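You operate a simulated robot arm through the tools that you are given. There is no shell and no other tool. Be economical: measure what you need, move in short steps, check, and stop when the job is done.

The job below is to be done with a simulated robot arm. You get a single attempt, and the scene is never put back.

TASK
Start the boiler: pump water up to the green band, then switch on; open the steam valve at green pressure.
Fine: shut the feed valve after pumping.

Only the result counts: the job must be done as asked and must still hold three seconds after the hand-in. Knocking over, shifting, dropping, spilling or breaking anything else fails it.

THE ROBOT
A 7-joint arm with a two-finger parallel gripper, fixed in place. Base frame: the origin is at the foot of the arm, x ahead of it, y to its left, z up. Readings come in m, rad, newtons and seconds.
With the tool pointing down near the work surface it reaches from about 0.1 to 0.64 m from the base axis. Its first joint turns from -2.897 to 2.897 rad. Payload 1.57 kg.
Tool frame: the origin (TCP) lies between the finger pads and is the grasp point; the fingertips stand 0.03 m ahead of it; z points along the fingers, y is the line along which they close. The gripper opens to 0.11 m. The fingers are 0.024 m wide and 0.012 m thick; the gripper's body (0.048 by 0.112 m) begins 0.078 m behind the TCP.
Orientation is that of the tool frame in the base frame, as a unit quaternion [x, y, z, w]. With the fingers straight down and closing along the base's y, the tool's x points along the base's -x, its y along +y and its z along -z.

THE INTERFACE
- The arm moves only by the tool move_arm. Its argument "rows" is a list of rows, each a list of 7 numbers: the shift along the tool's x, y, z in m, then the turn, a rotation vector about the tool's x, y, z in degrees, then the closure in counts, from 0 (fully open) to 255 (shut). In form: [[dx, dy, dz, wx, wy, wz, jaw], ...]. A call has 1 to 8 rows; each row shifts and turns the commanded pose from where the row before left it, along the tool's axes as they then stand. Rows are played at 5 a second. More than 0.05 m and 0.15 rad between two rows, or a gripper value outside its range, and nothing of the call is played. Where a pose cannot be reached the arm comes as near as it can. A force on the tool above 90 N (or 10 N above the force at the start of the call, whichever is more), or a blocked arm, ends the call early, and 0.2 s more pass. The fingers move at their own pace (about 0.045 m/s each) and stop on an object; they squeeze with about 40 N. The grip force told is the motor's: it shows also when the fingers shut on nothing. Time passes only in rows, and 0.2 s behind the last, so rows that do not move let the fingers close. The reply holds the time, the measured pose of the TCP, the force on the tool along the base axes, the opening and the grip force, in the units named above and with some noise, with the torque about the TCP (base axes, N m) and any sound that the robot's microphone picked up, and new pictures: "pictures" is both (left out), scene, wrist or none.
- Cameras (640 x 400 px; columns grow to the right, rows downward): "scene" is fixed at [0.0505, 0.6486, 1.3424]; the picture's right is [-0.91, -0.41, 0.00], its down [-0.16, 0.37, -0.92] and it looks along [0.37, -0.84, -0.40] (base axes); focal length 331 px, centre (320, 200). "wrist" rides on the gripper at [0.07, 0.016, -0.141] in the tool frame; the picture's right is [-0.23, 0.97, 0.00], its down [-0.86, -0.20, -0.48] and it looks along [-0.47, -0.11, 0.88] (tool axes); focal length 222 px, centre (320, 200). There is no depth. A picture from a camera that has moved, and an enlarged one, comes with that camera's place and axes in the base frame and with its lens.
- raise_lower(by): slides the trunk up (or, below 0, down) by that many m; the arm rides with it, the base frame stays. It gives what a move gives, with no picture.
- zoom(camera, box): a new picture of the part [left, top, right, bottom] of that camera's present view, enlarged. The clock stands still meanwhile.
- job_done(): hands the job in; it is judged then, once.

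Work in short steps. Places have to be worked out from the pictures, the camera data and where the tool is seen: move nearer, look again, correct. Check each grasp and each placing, and mend what went wrong. You have 120 turns and 200 pictures in all, those below and enlarged ones among them. Open the gripper and draw the arm clear of the work before you hand the job in, unless the task says otherwise; then end with one line.

The tools are called after "Call:" by a JSON object that holds its "method" and its "body". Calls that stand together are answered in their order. move_arm: Moves the arm, as the interface text tells. Its arguments: {"type":"object","properties":{"rows":{"type":"array","items":{"type":"array","items":{"type":"number"}}},"pictures":{"type":"string","enum":["both","scene","wrist","none"]}},"required":["rows"]} The other tools are called the same way: raise_lower (by) slides the trunk up or down; zoom (camera, box) takes an enlarged picture of a part of a camera's view; job_done () hands the job in.

At the start:

```text
clock: 0.0
position: [0.4028, -0.1884, 1.263]
tool_rot: [0.0, 1.0, 0.0, 0.0]
contact_force: [-0.5, -0.1, -0.4]
moment: [0.01, 0.01, -0.04]
gripper_width: 0.11
gripper_force: 0.0
trunk travel left (down, up): [-0.5, 0.09]
```

scene: 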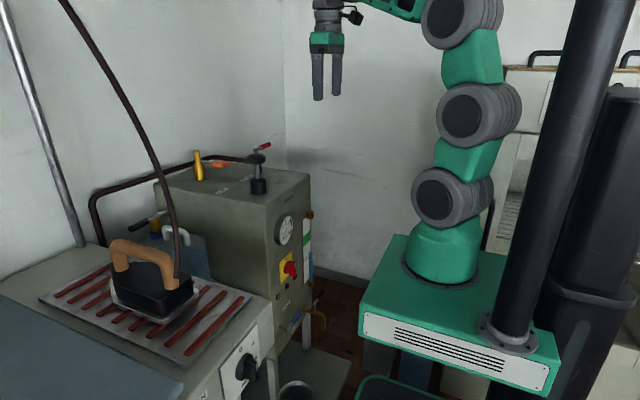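
wrist: 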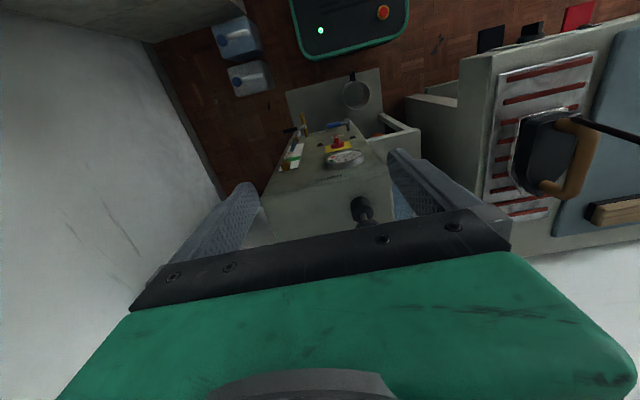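

The boiler seems to be the grey box with a gauge, red switch, sight glass and lever pump or valves. I zoom in to identify the controls.

Call:
{"method": "zoom", "body": {"camera": "scene", "box": [140, 130, 340, 255]}}

Call:
{"method": "zoom", "body": {"camera": "scene", "box": [220, 200, 380, 300]}}

Call:
{"method": "zoom", "body": {"camera": "scene", "box": [200, 290, 400, 400]}}

Call:
{"method": "zoom", "body": {"camera": "wrist", "box": [250, 70, 430, 240]}}

```text
3.20 times, centred on (240, 192) of scene
camera zoom: at [0.0505, 0.6486, 1.3424], right [-0.91, -0.41, 0.0], down [-0.16, 0.37, -0.92], along [0.37, -0.84, -0.4], focal length 1060 px, centre (576, 224)
```

zoom: 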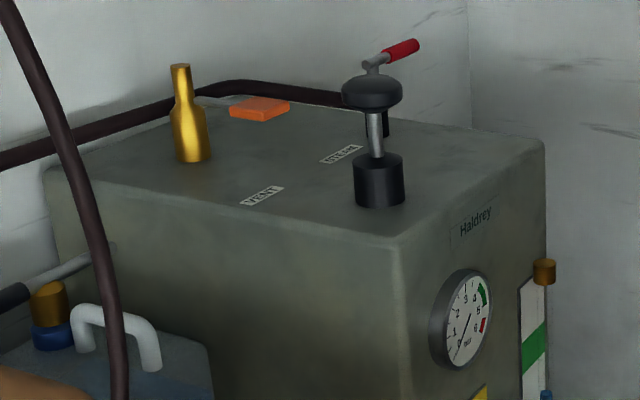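

```text
4.00 times, centred on (300, 250) of scene
camera zoom: at [0.0505, 0.6486, 1.3424], right [-0.91, -0.41, 0.0], down [-0.16, 0.37, -0.92], along [0.37, -0.84, -0.4], focal length 1326 px, centre (400, 0)
```

zoom: 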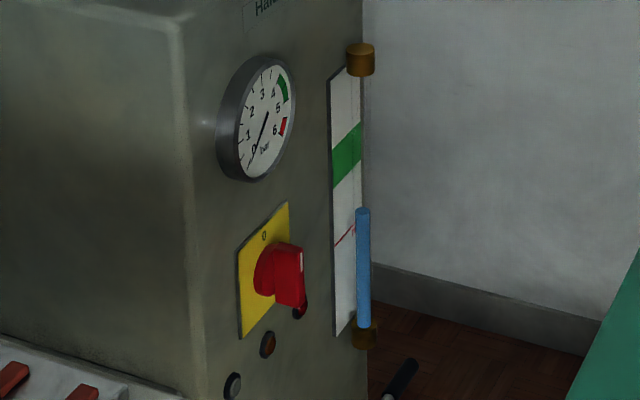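

```text
3.20 times, centred on (300, 345) of scene
camera zoom: at [0.0505, 0.6486, 1.3424], right [-0.91, -0.41, 0.0], down [-0.16, 0.37, -0.92], along [0.37, -0.84, -0.4], focal length 1060 px, centre (384, -264)
```

zoom: 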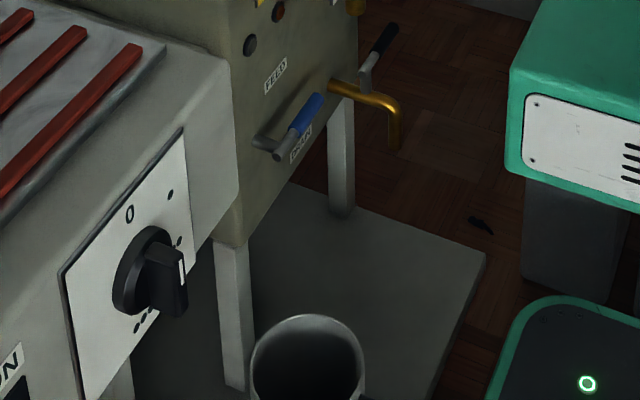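

```text
2.35 times, centred on (340, 155) of wrist
camera zoom: at [0.3341, -0.1706, 1.4054], right [0.23, 0.97, 0.0], down [0.86, -0.2, 0.48], along [0.47, -0.11, -0.88], focal length 523 px, centre (273, 306)
```

zoom: 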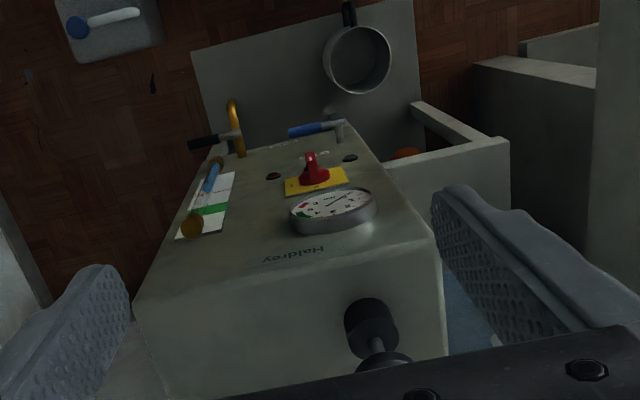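

The pump-like knob triangulates to about (0.60,-0.14), z 1.07, with the boiler top at z≈0.95. I pull the arm back 0.2 m for an unobstructed wrist view of the top and front.

Call:
{"method": "move_arm", "body": {"rows": [[0.045, 0, 0, 0, 0, 0, 0], [0.045, 0, 0, 0, 0, 0, 0], [0.045, 0, 0, 0, 0, 0, 0], [0.045, 0, 0, 0, 0, 0, 0], [0.0, 0, 0, 0, 0, 0, 0]], "pictures": "wrist"}}

```text
clock: 1.2
position: [0.2226, -0.19, 1.263]
tool_rot: [-0.001, 1.0, 0.0, -0.001]
contact_force: [0.0, -0.2, 0.2]
moment: [0.0, 0.01, 0.01]
gripper_width: 0.11
gripper_force: 0.1
trunk travel left (down, up): [-0.5, 0.09]
camera wrist: at [0.1544, -0.1711, 1.4046], right [0.23, 0.97, 0.0], down [0.86, -0.2, 0.48], along [0.47, -0.11, -0.88], focal length 222 px, centre (320, 200)
```

wrist: 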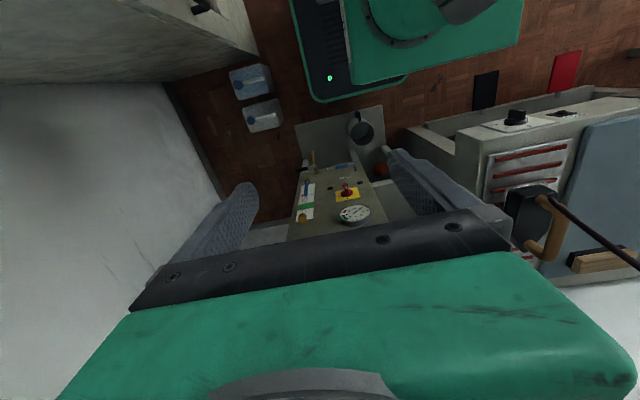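

The view is inverted (camera behind the tool, image-down is +x). I turn the tool about its axis so the camera will ride on top when I pitch it forward.

Call:
{"method": "move_arm", "body": {"rows": [[0, 0, 0, 0, 0, 8.2, 0], [0, 0, 0, 0, 0, 8.2, 0], [0, 0, 0, 0, 0, 8.2, 0], [0, 0, 0, 0, 0, 8.2, 0], [0, 0, 0, 0, 0, 8.2, 0], [0, 0, 0, 0, 0, 8.2, 0], [0, 0, 0, 0, 0, 8.2, 0], [0, 0, 0, 0, 0, 8.2, 0]], "pictures": "none"}}

Call:
{"method": "move_arm", "body": {"rows": [[0, 0, 0, 0, 0, 8.2, 0], [0, 0, 0, 0, 0, 8.2, 0], [0, 0, 0, 0, 0, 8.2, 0], [0, 0, 0, 0, 0, 8.2, 0], [0, 0, 0, 0, 0, 8.2, 0], [0, 0, 0, 0, 0, 8.2, 0], [0, 0, 0, 0, 0, 8.2, 0], [0, 0, 0, 0, 0, 8.2, 0]], "pictures": "scene"}}

```text
clock: 3.0
position: [0.2221, -0.1894, 1.2638]
tool_rot: [0.543, 0.84, 0.0, -0.001]
contact_force: [0.1, 0.0, 0.4]
moment: [0.01, 0.04, -0.01]
gripper_width: 0.1099
gripper_force: 0.1
trunk travel left (down, up): [-0.5, 0.09]
```

```text
clock: 4.8
position: [0.2223, -0.1887, 1.2635]
tool_rot: [0.911, 0.412, 0.001, -0.001]
contact_force: [-0.6, 0.7, 0.6]
moment: [-0.01, -0.03, 0.02]
gripper_width: 0.1102
gripper_force: 0.1
trunk travel left (down, up): [-0.5, 0.09]
```

scene: 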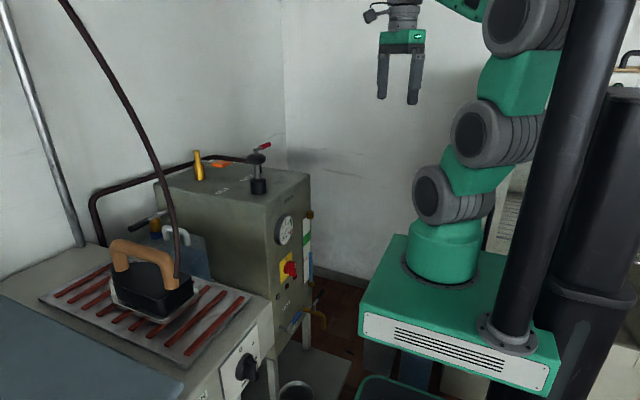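

The turn works (131° so far). I finish the turn, then pitch the tool forward about its y axis.

Call:
{"method": "move_arm", "body": {"rows": [[0, 0, 0, 0, 0, 8.2, 0], [0, 0, 0, 0, 0, 8.2, 0], [0, 0, 0, 0, 0, 8.2, 0], [0, 0, 0, 0, 0, 8.2, 0], [0, 0, 0, 0, 0, 8.2, 0], [0, 0, 0, 0, 0, 7.6, 0]], "pictures": "none"}}

Call:
{"method": "move_arm", "body": {"rows": [[0, 0, 0, 0, 8, 0, 0], [0, 0, 0, 0, 8, 0, 0], [0, 0, 0, 0, 8, 0, 0], [0, 0, 0, 0, 8, 0, 0], [0, 0, 0, 0, 8, 0, 0], [0, 0, 0, 0, 0, 0, 0]], "pictures": "wrist"}}

```text
clock: 6.2
position: [0.2229, -0.1892, 1.2644]
tool_rot: [1.0, 0.0, 0.0, -0.001]
contact_force: [-0.2, 0.5, -0.2]
moment: [-0.01, -0.01, 0.01]
gripper_width: 0.11
gripper_force: 0.1
trunk travel left (down, up): [-0.5, 0.09]
```

```text
clock: 7.5
position: [0.2471, -0.1882, 1.2409]
tool_rot: [0.973, 0.008, 0.227, -0.043]
contact_force: [0.0, 1.3, 0.5]
moment: [-0.04, -0.02, -0.06]
gripper_width: 0.1099
gripper_force: 0.0
out of reach, approached as far as the arm can: row 4, 5
trunk travel left (down, up): [-0.5, 0.09]
stopped in row 6: the arm was blocked; the commanded pose is now the measured one
camera wrist: at [0.2485, -0.2169, 1.3972], right [-0.17, -0.97, -0.18], down [-0.99, 0.16, 0.06], along [-0.03, 0.19, -0.98], focal length 222 px, centre (320, 200)
```

wrist: 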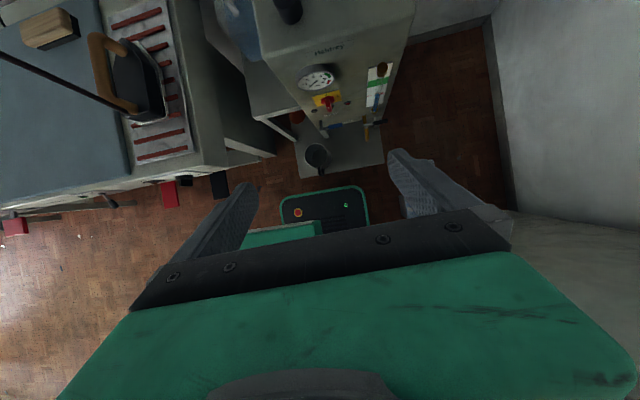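

Pitch is limited this close in. I move forward to x≈0.4 and try pitching more there.

Call:
{"method": "move_arm", "body": {"rows": [[0.04, 0, 0.02, 0, 0, 0, 0], [0.04, 0, 0.02, 0, 0, 0, 0], [0.04, 0, 0.02, 0, 0, 0, 0], [0, 0, 0, 0, 8, 0, 0], [0, 0, 0, 0, 8, 0, 0], [0, 0, 0, 0, 8, 0, 0], [0, 0, 0, 0, 0, 0, 0]], "pictures": "both"}}

```text
clock: 8.1
position: [0.2568, -0.2185, 1.3411]
tool_rot: [0.946, -0.072, 0.311, 0.057]
contact_force: [0.3, -0.7, 0.5]
moment: [0.03, 0.04, -0.01]
gripper_width: 0.1101
gripper_force: 0.0
trunk travel left (down, up): [-0.5, 0.09]
stopped in row 2: the arm was blocked; the commanded pose is now the measured one
camera wrist: at [0.2276, -0.2192, 1.4959], right [-0.35, -0.93, -0.07], down [-0.92, 0.36, -0.14], along [0.16, 0.02, -0.99], focal length 222 px, centre (320, 200)
```

scene: 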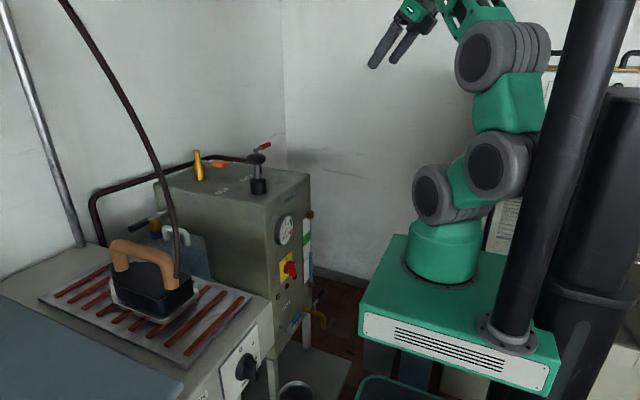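
wrist: 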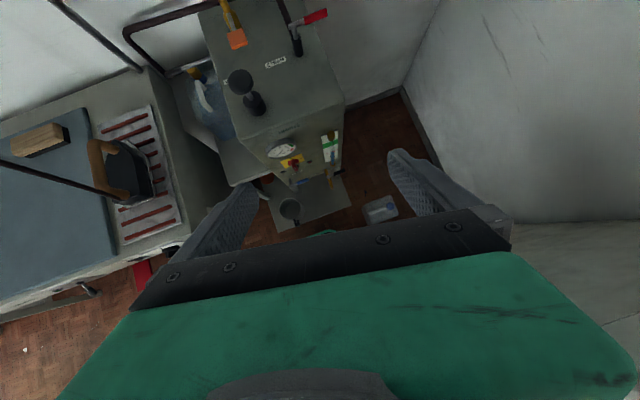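

The arm flipped through an awkward configuration but the view of the boiler top is good now; zoom there.

Call:
{"method": "zoom", "body": {"camera": "wrist", "box": [190, 0, 350, 100]}}

Call:
{"method": "zoom", "body": {"camera": "wrist", "box": [250, 120, 370, 200]}}

```text
4.00 times, centred on (270, 50) of wrist
camera zoom: at [0.2276, -0.2192, 1.4959], right [-0.35, -0.93, -0.07], down [-0.92, 0.36, -0.14], along [0.16, 0.02, -0.99], focal length 888 px, centre (520, 800)
```

zoom: 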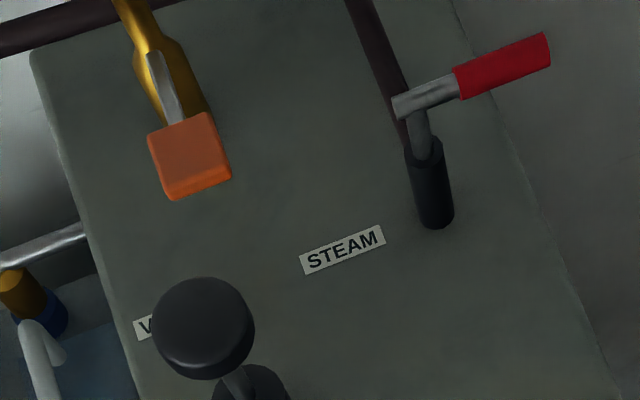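

```text
5.00 times, centred on (310, 160) of wrist
camera zoom: at [0.2276, -0.2192, 1.4959], right [-0.35, -0.93, -0.07], down [-0.92, 0.36, -0.14], along [0.16, 0.02, -0.99], focal length 1111 px, centre (370, 400)
```

zoom: 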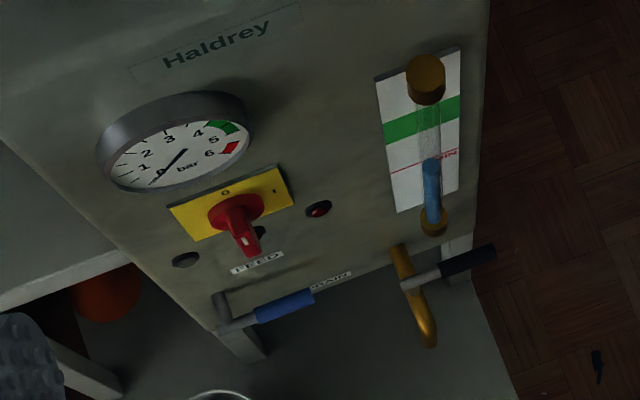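

Now inspect the tank beside the boiler, which also shows a lever with a brass fitting, and the feed valve.

Call:
{"method": "zoom", "body": {"camera": "scene", "box": [110, 190, 230, 265]}}

Call:
{"method": "zoom", "body": {"camera": "wrist", "box": [170, 50, 290, 125]}}

Call:
{"method": "zoom", "body": {"camera": "scene", "box": [270, 290, 350, 340]}}

```text
5.33 times, centred on (170, 228) of scene
camera zoom: at [0.0505, 0.6486, 1.3424], right [-0.91, -0.41, 0.0], down [-0.16, 0.37, -0.92], along [0.37, -0.84, -0.4], focal length 1768 px, centre (1120, 53)
```

zoom: 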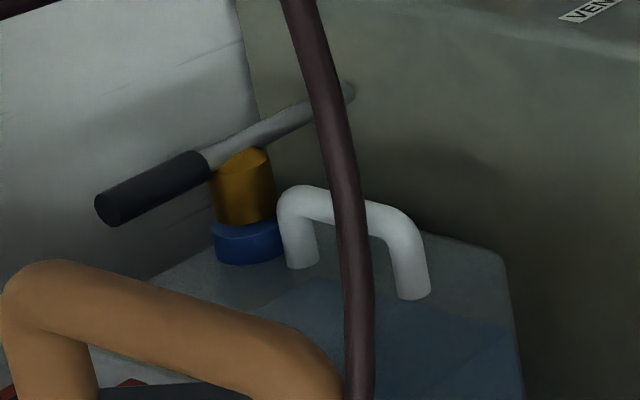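

```text
5.33 times, centred on (230, 88) of wrist
camera zoom: at [0.2276, -0.2192, 1.4959], right [-0.35, -0.93, -0.07], down [-0.92, 0.36, -0.14], along [0.16, 0.02, -0.99], focal length 1185 px, centre (800, 800)
```

zoom: 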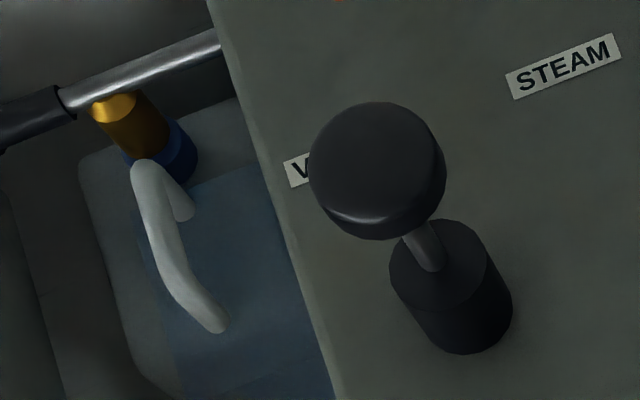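

```text
8.00 times, centred on (310, 315) of scene
camera zoom: at [0.0505, 0.6486, 1.3424], right [-0.91, -0.41, 0.0], down [-0.16, 0.37, -0.92], along [0.37, -0.84, -0.4], focal length 2651 px, centre (400, -720)
```

zoom: 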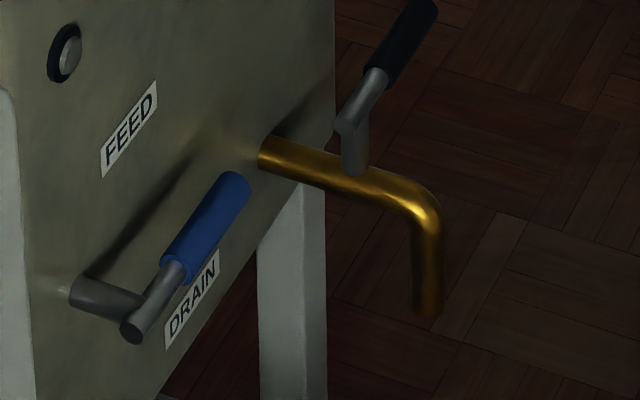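

Analysis: the plunger at (0.60,-0.14) is the pump, the red lever at (0.715,-0.30 → -0.42, z≈1.04) is the steam valve, the orange paddle is the vent. I level the tool to point straight down again.

Call:
{"method": "move_arm", "body": {"rows": [[0, 0, 0, 1.33, -7.26, -1.68, 0], [0, 0, 0, 1.33, -7.26, -1.68, 0], [0, 0, 0, 1.33, -7.26, -1.68, 0], [0, 0, 0, 1.33, -7.26, -1.68, 0], [0, 0, 0, 1.33, -7.26, -1.68, 0], [0, 0, 0, 0, 0, 0, 0]], "pictures": "none"}}

```text
clock: 9.5
position: [0.2552, -0.2201, 1.3343]
tool_rot: [1.0, 0.0, -0.002, -0.003]
contact_force: [-0.4, -1.0, -0.4]
moment: [0.0, 0.01, 0.0]
gripper_width: 0.11
gripper_force: 0.0
trunk travel left (down, up): [-0.5, 0.09]
```

Tool is vertical again. Move over the pump knob at z≈1.2.

Call:
{"method": "move_arm", "body": {"rows": [[0.043, -0.01, 0.01, 0, 0, 0, 0], [0.043, -0.01, 0.01, 0, 0, 0, 0], [0.043, -0.01, 0.01, 0, 0, 0, 0], [0.043, -0.01, 0.01, 0, 0, 0, 0], [0.043, -0.01, 0.01, 0, 0, 0, 0], [0.043, -0.01, 0.02, 0, 0, 0, 0], [0.043, -0.01, 0.03, 0, 0, 0, 0], [0.043, -0.01, 0.03, 0, 0, 0, 0]], "pictures": "both"}}

```text
refused: row 7 steps farther than a row can; nothing moved
```

Row length over limit; same path with smaller z steps.

Call:
{"method": "move_arm", "body": {"rows": [[0.043, -0.01, 0.015, 0, 0, 0, 0], [0.043, -0.01, 0.015, 0, 0, 0, 0], [0.043, -0.01, 0.015, 0, 0, 0, 0], [0.043, -0.01, 0.015, 0, 0, 0, 0], [0.043, -0.01, 0.015, 0, 0, 0, 0], [0.043, -0.01, 0.015, 0, 0, 0, 0], [0.043, -0.01, 0.015, 0, 0, 0, 0], [0.043, -0.01, 0.015, 0, 0, 0, 0]], "pictures": "both"}}

```text
clock: 11.3
position: [0.6011, -0.1385, 1.2123]
tool_rot: [1.0, 0.0, -0.003, -0.003]
contact_force: [-0.4, -0.4, -0.5]
moment: [0.02, 0.06, -0.01]
gripper_width: 0.1099
gripper_force: 0.1
trunk travel left (down, up): [-0.5, 0.09]
camera wrist: at [0.673, -0.1538, 1.3532], right [-0.23, -0.97, 0.0], down [-0.85, 0.2, 0.48], along [-0.47, 0.11, -0.88], focal length 222 px, centre (320, 200)
```

scene: 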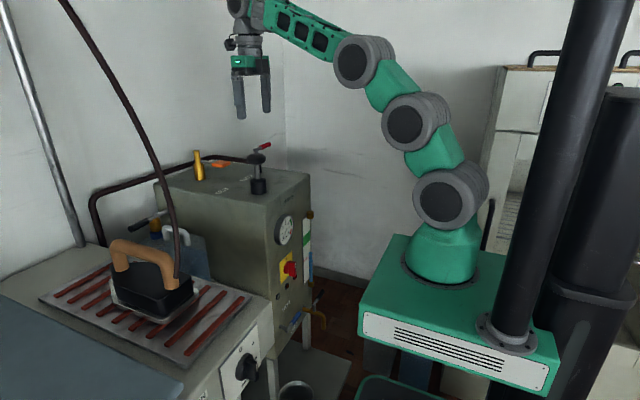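
wrist: 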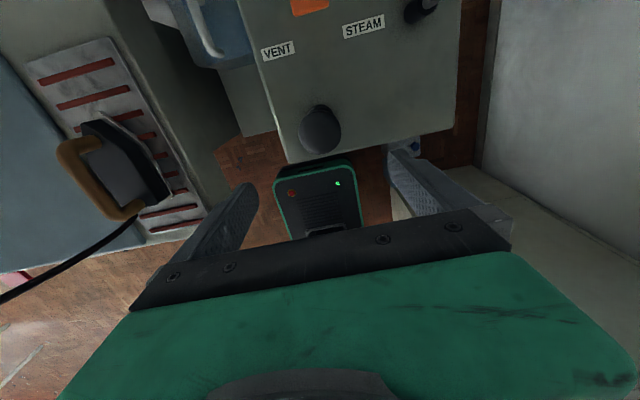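

Knob shows at ~(0.615,-0.14). Centre and descend so the pads straddle the knob.

Call:
{"method": "move_arm", "body": {"rows": [[0.012, 0, 0.03, 0, 0, 0, 0], [0, 0, 0.03, 0, 0, 0, 0], [0, 0, 0.03, 0, 0, 0, 0], [0, 0, 0.03, 0, 0, 0, 0], [0, 0, 0.015, 0, 0, 0, 0], [0, 0, 0.0, 0, 0, 0, 0]], "pictures": "both"}}

Call:
{"method": "zoom", "body": {"camera": "scene", "box": [210, 110, 330, 185]}}

```text
clock: 12.7
position: [0.6112, -0.1384, 1.0785]
tool_rot: [1.0, 0.0, -0.002, -0.002]
contact_force: [0.7, 0.3, 0.2]
moment: [-0.03, -0.03, 0.02]
gripper_width: 0.1101
gripper_force: 0.2
trunk travel left (down, up): [-0.5, 0.09]
camera wrist: at [0.6826, -0.1532, 1.2199], right [-0.23, -0.97, 0.0], down [-0.85, 0.2, 0.48], along [-0.47, 0.11, -0.88], focal length 222 px, centre (320, 200)
```

scene: 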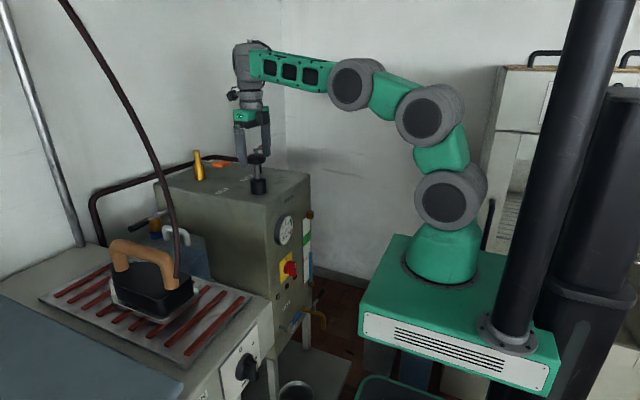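
wrist: 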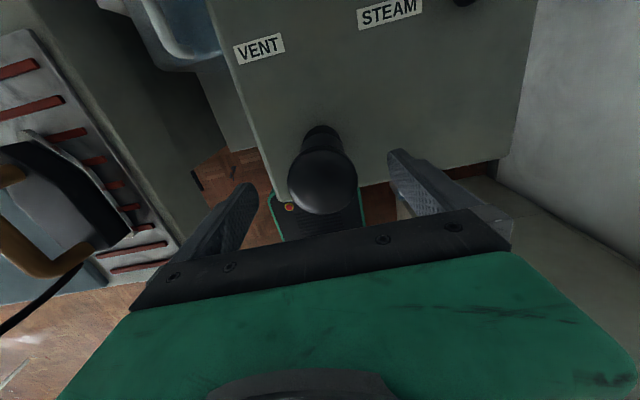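

```text
5.33 times, centred on (270, 148) of scene
camera zoom: at [0.0505, 0.6486, 1.3424], right [-0.91, -0.41, 0.0], down [-0.16, 0.37, -0.92], along [0.37, -0.84, -0.4], focal length 1768 px, centre (587, 480)
```

zoom: 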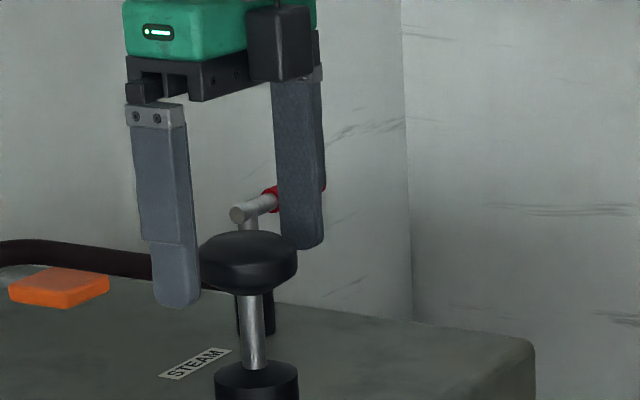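

Knob centre is at z≈1.06. Go down 0.012 and close on it.

Call:
{"method": "move_arm", "body": {"rows": [[0, 0, 0.012, 0, 0, 0, 0], [0, 0, 0, 0, 0, 0, 255], [0, 0, 0, 0, 0, 0, 255], [0, 0, 0, 0, 0, 0, 255], [0, 0, 0, 0, 0, 0, 255]], "pictures": "none"}}

Call:
{"method": "zoom", "body": {"camera": "scene", "box": [210, 110, 330, 185]}}

```text
clock: 13.9
position: [0.6115, -0.1409, 1.0677]
tool_rot: [1.0, -0.001, -0.002, -0.002]
contact_force: [1.9, -7.8, -0.5]
moment: [-0.23, -0.08, -0.04]
gripper_width: 0.0554
gripper_force: 19.4
trunk travel left (down, up): [-0.5, 0.09]
```

```text
5.33 times, centred on (270, 148) of scene
camera zoom: at [0.0505, 0.6486, 1.3424], right [-0.91, -0.41, 0.0], down [-0.16, 0.37, -0.92], along [0.37, -0.84, -0.4], focal length 1768 px, centre (587, 480)
```

zoom: 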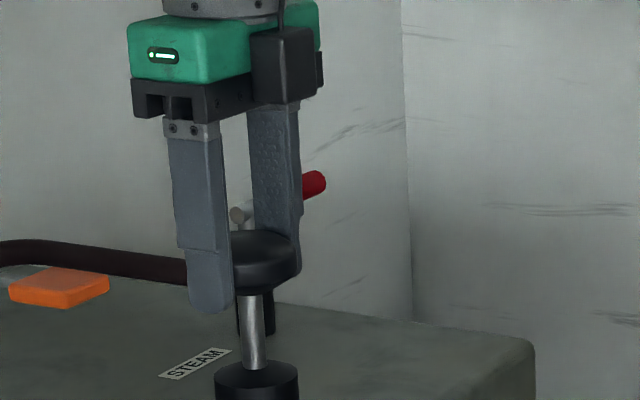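

Knob held (0.055 m). Relieve the side load and push down in small steps.

Call:
{"method": "move_arm", "body": {"rows": [[0, 0.003, 0.008, 0, 0, 0, 255], [0, 0, 0.01, 0, 0, 0, 255], [0, 0, 0.01, 0, 0, 0, 255], [0, 0, 0, 0, 0, 0, 255]], "pictures": "none"}}

Call:
{"method": "zoom", "body": {"camera": "scene", "box": [230, 130, 350, 290]}}

```text
clock: 14.9
position: [0.6112, -0.1407, 1.0394]
tool_rot: [1.0, 0.002, -0.001, -0.003]
contact_force: [6.2, 4.2, 8.4]
moment: [0.35, -0.55, 0.01]
gripper_width: 0.0549
gripper_force: 45.1
trunk travel left (down, up): [-0.5, 0.09]
```

```text
2.50 times, centred on (290, 210) of scene
camera zoom: at [0.0505, 0.6486, 1.3424], right [-0.91, -0.41, 0.0], down [-0.16, 0.37, -0.92], along [0.37, -0.84, -0.4], focal length 828 px, centre (395, 175)
```

zoom: 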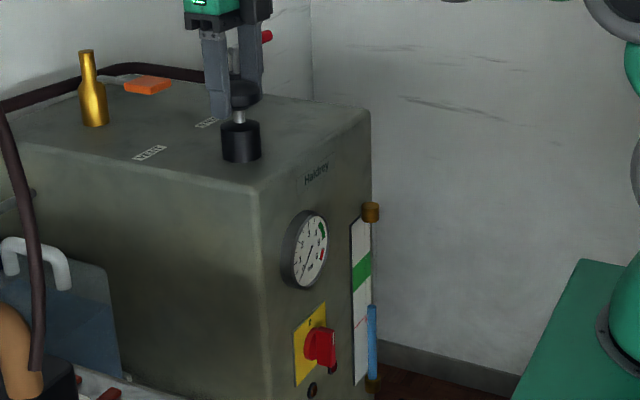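

Plunger moves with ~8 N. Continue to the bottom, then back up to the top.

Call:
{"method": "move_arm", "body": {"rows": [[0, 0, 0.008, 0, 0, 0, 255], [0, 0, 0.006, 0, 0, 0, 255], [0, 0, 0, 0, 0, 0, 255]], "pictures": "none"}}

Call:
{"method": "zoom", "body": {"camera": "scene", "box": [260, 210, 340, 290]}}

```text
clock: 15.7
position: [0.6108, -0.1391, 1.0262]
tool_rot: [1.0, 0.0, 0.0, -0.002]
contact_force: [8.0, 8.5, 19.6]
moment: [0.6, 0.18, 0.15]
gripper_width: 0.0552
gripper_force: 45.9
trunk travel left (down, up): [-0.5, 0.09]
```

```text
5.00 times, centred on (300, 250) of scene
camera zoom: at [0.0505, 0.6486, 1.3424], right [-0.91, -0.41, 0.0], down [-0.16, 0.37, -0.92], along [0.37, -0.84, -0.4], focal length 1657 px, centre (420, -50)
```

zoom: 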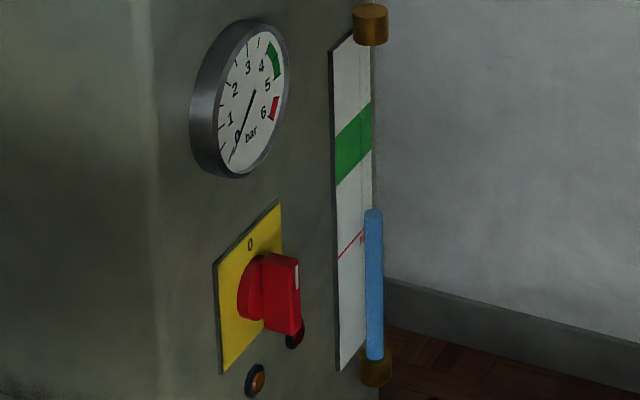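

No level change on the first push. Do a full up/down stroke and look again.

Call:
{"method": "move_arm", "body": {"rows": [[0, 0, -0.014, 0, 0, 0, 255], [0, 0, -0.014, 0, 0, 0, 255], [0, 0, -0.014, 0, 0, 0, 255], [0, 0, 0, 0, 0, 0, 255]], "pictures": "none"}}

Call:
{"method": "move_arm", "body": {"rows": [[0, 0, 0.014, 0, 0, 0, 255], [0, 0, 0.014, 0, 0, 0, 255], [0, 0, 0.014, 0, 0, 0, 255], [0, 0, 0, 0, 0, 0, 255]], "pictures": "none"}}

Call:
{"method": "zoom", "body": {"camera": "scene", "box": [230, 130, 350, 290]}}

```text
clock: 16.7
position: [0.6108, -0.1401, 1.0672]
tool_rot: [1.0, 0.0, -0.003, -0.002]
contact_force: [0.3, 6.1, 2.4]
moment: [0.11, 0.59, 0.13]
gripper_width: 0.0552
gripper_force: 45.7
trunk travel left (down, up): [-0.5, 0.09]
```

```text
clock: 17.7
position: [0.611, -0.1397, 1.0259]
tool_rot: [1.0, 0.0, -0.001, -0.001]
contact_force: [1.4, 7.1, 10.9]
moment: [0.17, -0.75, -0.21]
gripper_width: 0.0546
gripper_force: 45.3
trunk travel left (down, up): [-0.5, 0.09]
```

```text
2.50 times, centred on (290, 210) of scene
camera zoom: at [0.0505, 0.6486, 1.3424], right [-0.91, -0.41, 0.0], down [-0.16, 0.37, -0.92], along [0.37, -0.84, -0.4], focal length 828 px, centre (395, 175)
```

zoom: 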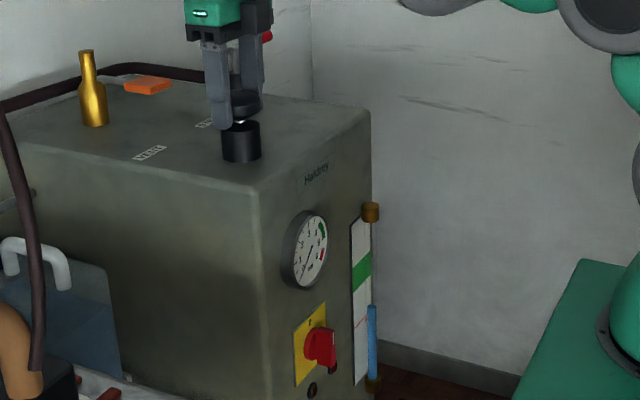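

Still no rise, so the feed valve must be shut now (lever triangulated at pivot ≈(0.505,-0.10,0.475), tip y≈-0.185). I raise the knob, release, and retreat before lowering the trunk.

Call:
{"method": "move_arm", "body": {"rows": [[0, 0, -0.014, 0, 0, 0, 255], [0, 0, -0.014, 0, 0, 0, 255], [0, 0, -0.014, 0, 0, 0, 255], [0, 0, 0, 0, 0, 0, 0], [0, 0, 0, 0, 0, 0, 0], [0, 0, 0, 0, 0, 0, 0], [0, 0, -0.04, 0, 0, 0, 0], [0, 0, -0.045, 0, 0, 0, 0]], "pictures": "none"}}

Call:
{"method": "move_arm", "body": {"rows": [[0, 0, -0.045, 0, 0, 0, 0], [-0.045, 0, 0, 0, 0, 0, 0], [-0.045, 0, 0, 0, 0, 0, 0], [-0.045, 0, 0, 0, 0, 0, 0], [-0.045, 0, 0, 0, 0, 0, 0], [-0.045, 0, 0, 0, 0, 0, 0], [0, 0, 0, 0, 0, 0, 0]], "pictures": "scene"}}

```text
clock: 19.5
position: [0.6106, -0.1408, 1.1508]
tool_rot: [1.0, -0.002, -0.003, -0.003]
contact_force: [0.7, 0.7, -0.8]
moment: [-0.12, 0.04, 0.01]
gripper_width: 0.1102
gripper_force: 0.1
trunk travel left (down, up): [-0.5, 0.09]
```

```text
clock: 21.1
position: [0.386, -0.1416, 1.1984]
tool_rot: [1.0, 0.0, -0.001, -0.003]
contact_force: [-0.9, 0.2, -0.2]
moment: [-0.01, 0.01, 0.01]
gripper_width: 0.1102
gripper_force: 0.0
trunk travel left (down, up): [-0.5, 0.09]
```

scene: 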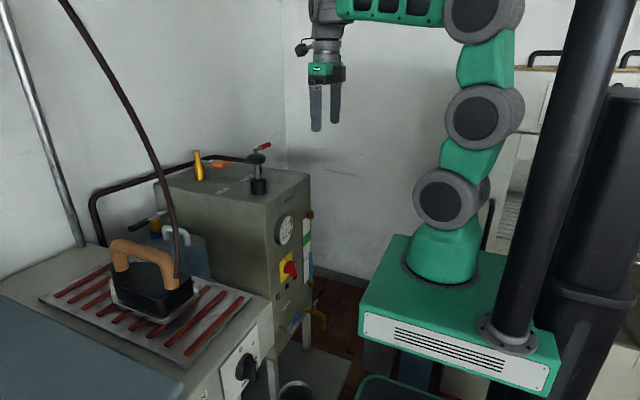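

Try pitching forward 40° here, watching for a stall.

Call:
{"method": "move_arm", "body": {"rows": [[0, 0, 0, 0, 8, 0, 0], [0, 0, 0, 0, 8, 0, 0], [0, 0, 0, 0, 8, 0, 0], [0, 0, 0, 0, 8, 0, 0], [0, 0, 0, 0, 8, 0, 0], [0, 0, 0, 0, 0, 0, 0]], "pictures": "scene"}}

```text
clock: 22.7
position: [0.4057, -0.1274, 1.2566]
tool_rot: [0.961, 0.034, 0.274, -0.025]
contact_force: [0.3, -0.6, 0.1]
moment: [0.0, 0.04, -0.02]
gripper_width: 0.1102
gripper_force: 0.1
out of reach, approached as far as the arm can: row 1, 4, 5
trunk travel left (down, up): [-0.5, 0.09]
stopped in row 6: the arm was blocked; the commanded pose is now the measured one
```

scene: 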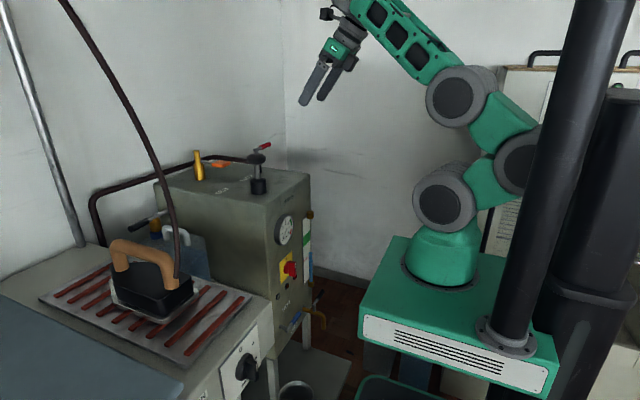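

The wrist hits a limit in this flipped yaw. I return to vertical and undo the 180° yaw to try pitching from the original orientation.

Call:
{"method": "move_arm", "body": {"rows": [[0, 0, 0, -0.72, -7.95, 1, 0], [0, 0, 0, -0.72, -7.95, 1, 0], [0, 0, 0, -0.72, -7.95, 1, 0], [0, 0, 0, -0.72, -7.95, 1, 0], [0, 0, 0, 0, 0, -8.2, 0], [0, 0, 0, 0, 0, -8.2, 0], [0, 0, 0, 0, 0, -8.2, 0], [0, 0, 0, 0, 0, -8.2, 0]], "pictures": "none"}}

Call:
{"method": "move_arm", "body": {"rows": [[0, 0, 0, 0, 0, -8.2, 0], [0, 0, 0, 0, 0, -8.2, 0], [0, 0, 0, 0, 0, -8.2, 0], [0, 0, 0, 0, 0, -8.2, 0], [0, 0, 0, 0, 0, -8.2, 0], [0, 0, 0, 0, 0, -8.2, 0], [0, 0, 0, 0, 0, -8.2, 0], [0, 0, 0, 0, 0, -8.2, 0]], "pictures": "none"}}

Call:
{"method": "move_arm", "body": {"rows": [[0, 0, 0, 0, 0, -8.2, 0], [0, 0, 0, 0, 0, -8.2, 0], [0, 0, 0, 0, 0, -8.2, 0], [0, 0, 0, 0, 0, -8.2, 0], [0, 0, 0, 0, 0, -8.2, 0], [0, 0, 0, 0, 0, -8.2, 0], [0, 0, 0, 0, 0, -8.2, 0], [0, 0, 0, 0, 0, -8.2, 0]], "pictures": "scene"}}

```text
clock: 24.5
position: [0.4043, -0.1254, 1.2633]
tool_rot: [0.959, 0.283, 0.002, 0.002]
contact_force: [-0.2, 0.8, 0.3]
moment: [-0.01, 0.01, -0.05]
gripper_width: 0.11
gripper_force: 0.0
trunk travel left (down, up): [-0.5, 0.09]
```

```text
clock: 26.3
position: [0.4047, -0.1249, 1.2649]
tool_rot: [0.653, 0.758, 0.002, 0.003]
contact_force: [0.6, 0.7, 0.6]
moment: [-0.01, 0.01, -0.01]
gripper_width: 0.1099
gripper_force: 0.0
trunk travel left (down, up): [-0.5, 0.09]
```

```text
clock: 28.1
position: [0.4031, -0.126, 1.2625]
tool_rot: [0.138, 0.99, -0.001, 0.003]
contact_force: [-0.4, 0.1, -0.4]
moment: [0.01, 0.0, 0.01]
gripper_width: 0.1101
gripper_force: 0.1
trunk travel left (down, up): [-0.5, 0.09]
```

scene: 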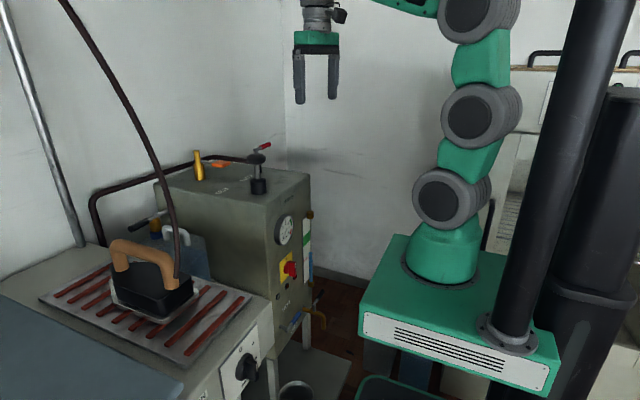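

Finish the yaw and pitch forward (wy negative in this orientation).

Call:
{"method": "move_arm", "body": {"rows": [[0, 0, 0, 0, 0, -8, 0], [0, 0, 0, 0, 0, -8, 0], [0, 0, 0, 0, -8, 0, 0], [0, 0, 0, 0, -8, 0, 0], [0, 0, 0, 0, -8, 0, 0], [0, 0, 0, 0, -8, 0, 0], [0, 0, 0, 0, -8, 0, 0], [0, 0, 0, 0, 0, 0, 0]], "pictures": "scene"}}

```text
clock: 29.9
position: [0.4187, -0.1377, 1.3144]
tool_rot: [-0.001, 0.941, -0.002, 0.34]
contact_force: [-0.3, 0.4, -0.8]
moment: [-0.05, -0.01, -0.01]
gripper_width: 0.11
gripper_force: 0.0
out of reach, approached as far as the arm can: row 7
trunk travel left (down, up): [-0.5, 0.09]
```

scene: 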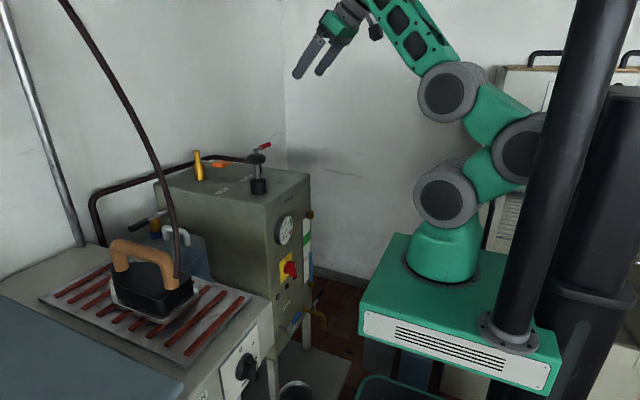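

Pitch of ~40° from vertical reached, which suffices for pushing levers. Lower the trunk in two stages.

Call:
{"method": "raise_lower", "body": {"by": -0.25}}

Call:
{"method": "move_arm", "body": {"rows": [[0, 0, 0, 0, -6, 0, 200], [0, 0, 0, 0, 0, 0, 255], [0, 0, 0, 0, 0, 0, 255], [0, 0, 0, 0, 0, 0, 255]], "pictures": "both"}}

```text
clock: 32.5
position: [0.425, -0.138, 1.0578]
tool_rot: [-0.001, 0.941, -0.002, 0.337]
contact_force: [-0.1, -0.3, -0.4]
moment: [0.02, -0.01, -0.01]
gripper_width: 0.1098
gripper_force: 0.0
trunk travel left (down, up): [-0.25, 0.34]
```

```text
clock: 33.6
position: [0.4216, -0.1331, 1.0637]
tool_rot: [0.004, 0.938, 0.005, 0.348]
contact_force: [-0.2, 0.5, 0.4]
moment: [-0.04, 0.03, -0.03]
gripper_width: 0.0059
gripper_force: 0.2
out of reach, approached as far as the arm can: row 1
trunk travel left (down, up): [-0.25, 0.34]
stopped in row 4: the arm was blocked; the commanded pose is now the measured one
camera wrist: at [0.278, -0.1154, 1.1261], right [0.18, 0.97, 0.16], down [0.34, -0.21, 0.92], along [0.93, -0.11, -0.36], focal length 222 px, centre (320, 200)
```

scene: 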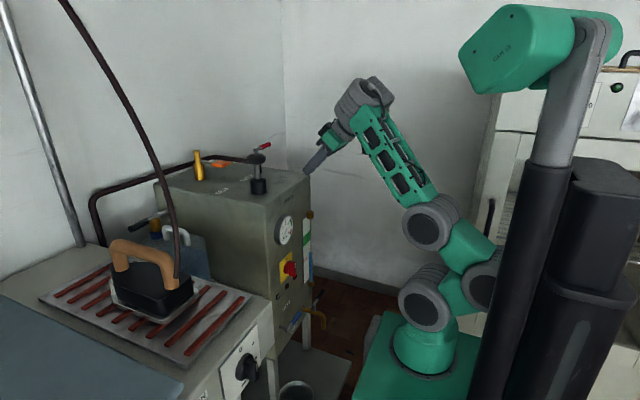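
wrist: 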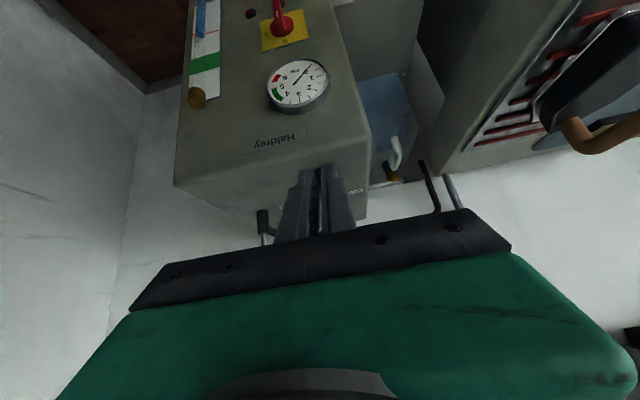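

Good. Lower the trunk the rest of the way, then descend in front of the face.

Call:
{"method": "raise_lower", "body": {"by": -0.25}}

Call:
{"method": "move_arm", "body": {"rows": [[0.0295, 0, -0.006, 0, 0, 0, 255], [0.0295, 0, 0.034, 0, 0, 0, 255], [0.0295, 0, 0.034, 0, 0, 0, 255], [0.0295, 0, 0.034, 0, 0, 0, 255], [0.0295, 0, 0.034, 0, 0, 0, 255], [0, 0, 0, 0, 0, 0, 255]], "pictures": "both"}}

```text
clock: 36.2
position: [0.4221, -0.1328, 0.815]
tool_rot: [0.003, 0.938, 0.006, 0.345]
contact_force: [0.0, -0.1, -0.3]
moment: [0.03, 0.01, 0.0]
gripper_width: 0.0001
gripper_force: 21.0
trunk travel left (down, up): [0.0, 0.59]
```

```text
clock: 36.9
position: [0.4219, -0.1362, 0.7645]
tool_rot: [0.003, 0.958, 0.029, 0.284]
contact_force: [-0.5, 0.1, -0.2]
moment: [-0.05, 0.01, -0.01]
gripper_width: 0.0
gripper_force: 20.7
out of reach, approached as far as the arm can: row 1, 2, 3
trunk travel left (down, up): [0.0, 0.59]
stopped in row 3: the arm was blocked; the commanded pose is now the measured one
camera wrist: at [0.2873, -0.1246, 0.8451], right [0.18, 0.97, 0.18], down [0.46, -0.24, 0.85], along [0.87, -0.07, -0.49], focal length 222 px, centre (320, 200)
```

scene: 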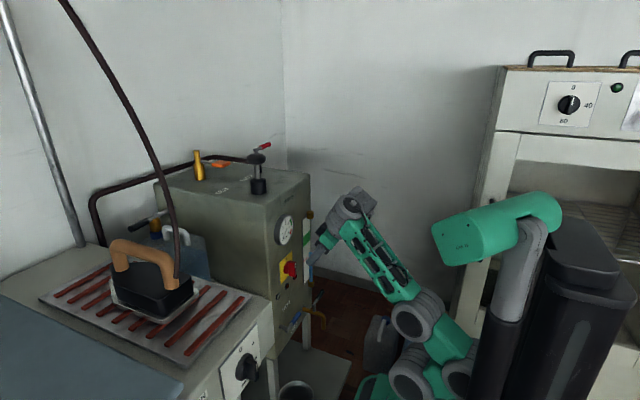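
wrist: 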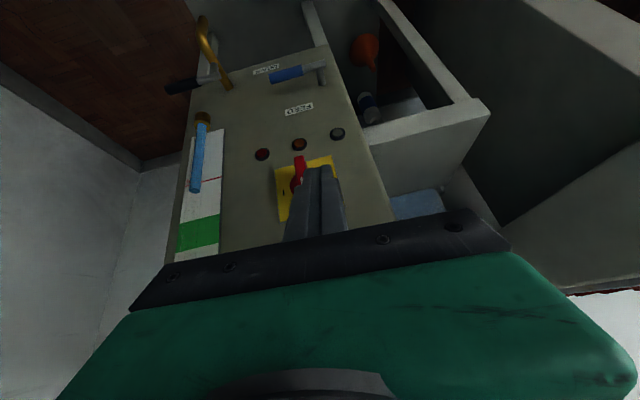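

The arm's fold limit restricts pitch at this height, but by my geometry a lower target allows it again. I go vertical, descend at x≈0.42, then pitch up again low down.

Call:
{"method": "move_arm", "body": {"rows": [[0, 0, 0, 0.85, 8.2, 0, 255], [0, 0, 0, 0.85, 8.2, 0, 255], [0, 0, 0, 0.85, 8.2, 0, 255], [0, 0, 0, 0.85, 8.2, 0, 255], [0, 0, 0.045, 0, 0, 0, 255], [0, 0, 0.045, 0, 0, 0, 255], [0, 0, 0.045, 0, 0, 0, 255], [0, 0, 0.045, 0, 0, 0, 255]], "pictures": "both"}}

```text
clock: 38.7
position: [0.4246, -0.1342, 0.5837]
tool_rot: [-0.001, 1.0, 0.0, 0.001]
contact_force: [0.2, 0.6, 0.8]
moment: [-0.02, 0.01, 0.02]
gripper_width: 0.0002
gripper_force: 21.2
trunk travel left (down, up): [0.0, 0.59]
camera wrist: at [0.3551, -0.1163, 0.7259], right [0.23, 0.97, 0.0], down [0.85, -0.2, 0.48], along [0.47, -0.11, -0.88], focal length 222 px, centre (320, 200)
```

scene: 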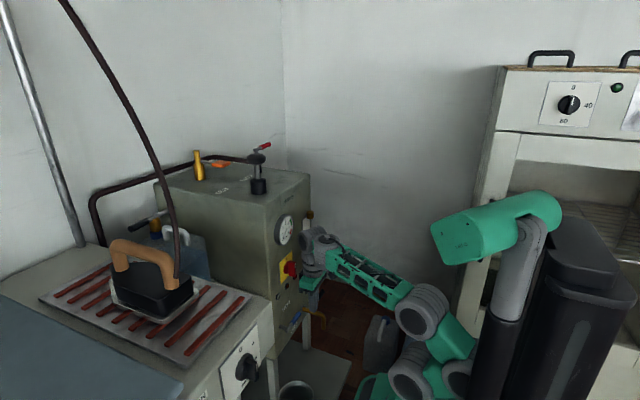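
wrist: 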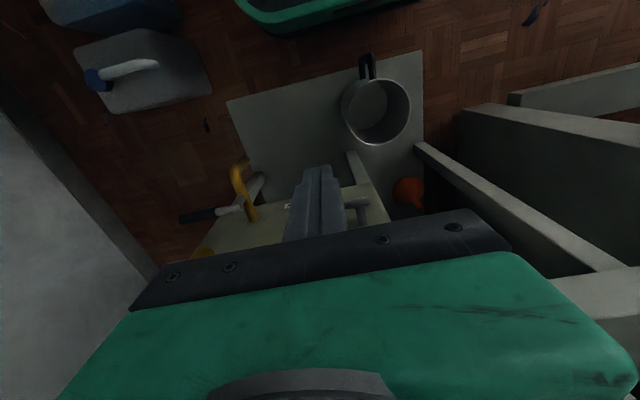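

Vertical descent works. Back off 0.04, descend slightly, then pitch forward again.

Call:
{"method": "move_arm", "body": {"rows": [[0.02, 0, 0.03, 0, 0, 0, 255], [0.02, 0, 0.03, 0, 0, 0, 255], [0, 0, 0, 0, -8, 0, 255], [0, 0, 0, 0, -8, 0, 255], [0, 0, 0, 0, -8, 0, 255], [0, 0, 0, 0, -8, 0, 255], [0, 0, 0, 0, 0, 0, 255]], "pictures": "both"}}

```text
clock: 39.3
position: [0.3888, -0.096, 0.4699]
tool_rot: [-0.047, 0.994, 0.035, -0.09]
contact_force: [-0.2, 1.1, -0.6]
moment: [0.01, 0.01, -0.01]
gripper_width: 0.0
gripper_force: 21.0
trunk travel left (down, up): [0.0, 0.59]
stopped in row 2: the arm was blocked; the commanded pose is now the measured one
camera wrist: at [0.3462, -0.0944, 0.6223], right [0.14, 0.99, 0.04], down [0.94, -0.14, 0.3], along [0.31, -0.01, -0.95], focal length 222 px, centre (320, 200)
```

scene: 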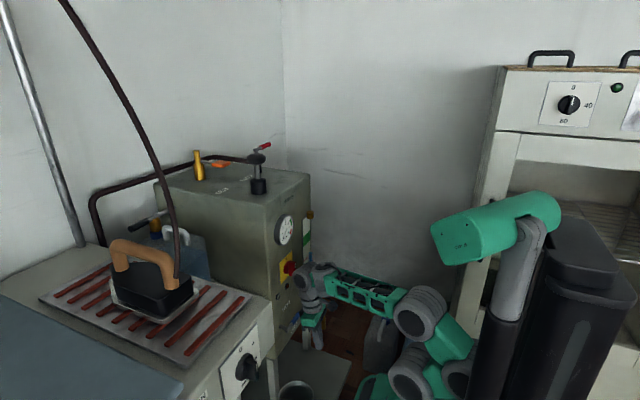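
wrist: 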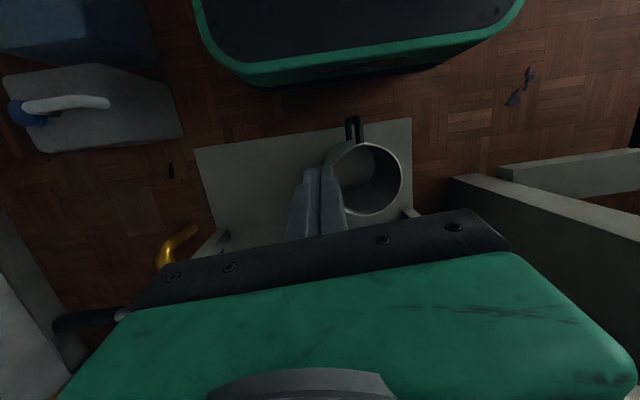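

The arm jumped past a limit. Pitch about the wrist centre instead (TCP swings forward), which keeps the arm's fold unchanged.

Call:
{"method": "move_arm", "body": {"rows": [[-0.025, -0.005, 0, 0, -8, 0, 255], [-0.025, -0.005, 0, 0, -8, 0, 255], [-0.025, -0.005, 0, 0, -8, 0, 255], [0, 0, 0, 0, 0, 0, 255]], "pictures": "scene"}}

```text
clock: 40.3
position: [0.4603, -0.1034, 0.4766]
tool_rot: [-0.039, 0.99, 0.041, 0.129]
contact_force: [0.8, -0.9, -0.2]
moment: [0.0, -0.03, 0.0]
gripper_width: 0.0
gripper_force: 21.2
trunk travel left (down, up): [0.0, 0.59]
```

scene: 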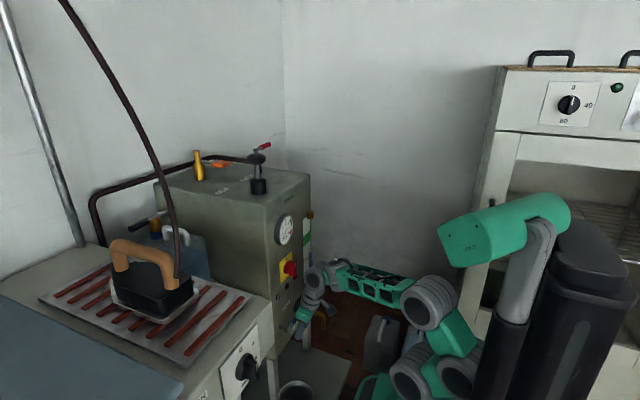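

Works: pitch 15° now. Continue pitching with a smaller forward swing so the tip stays short of the lever.

Call:
{"method": "move_arm", "body": {"rows": [[-0.01, -0.005, 0, 0, -6, 0, 255], [-0.01, -0.005, 0, 0, -6, 0, 255], [-0.01, -0.005, 0, 0, -6, 0, 255], [0, 0, 0, 0, 0, 0, 255]], "pictures": "scene"}}

Call:
{"method": "zoom", "body": {"camera": "scene", "box": [260, 230, 380, 350]}}

```text
clock: 41.3
position: [0.481, -0.1151, 0.4768]
tool_rot: [-0.03, 0.962, 0.052, 0.267]
contact_force: [-73.9, 8.9, -16.3]
moment: [-0.15, 1.0, 0.19]
gripper_width: 0.0002
gripper_force: 21.6
trunk travel left (down, up): [0.0, 0.59]
```

scene: 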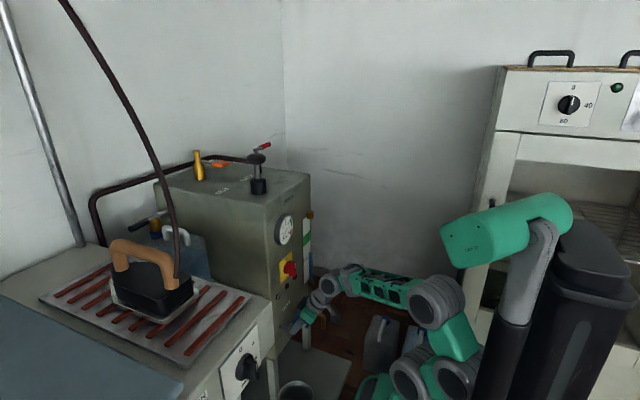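

```text
3.33 times, centred on (320, 290) of scene
camera zoom: at [0.0505, 0.6486, 1.3424], right [-0.91, -0.41, 0.0], down [-0.16, 0.37, -0.92], along [0.37, -0.84, -0.4], focal length 1105 px, centre (320, -100)
```

zoom: 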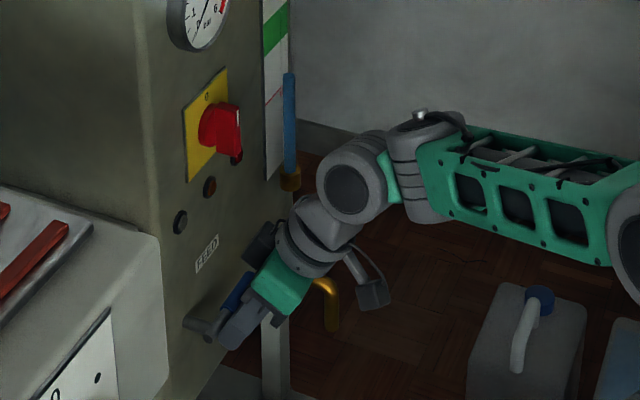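

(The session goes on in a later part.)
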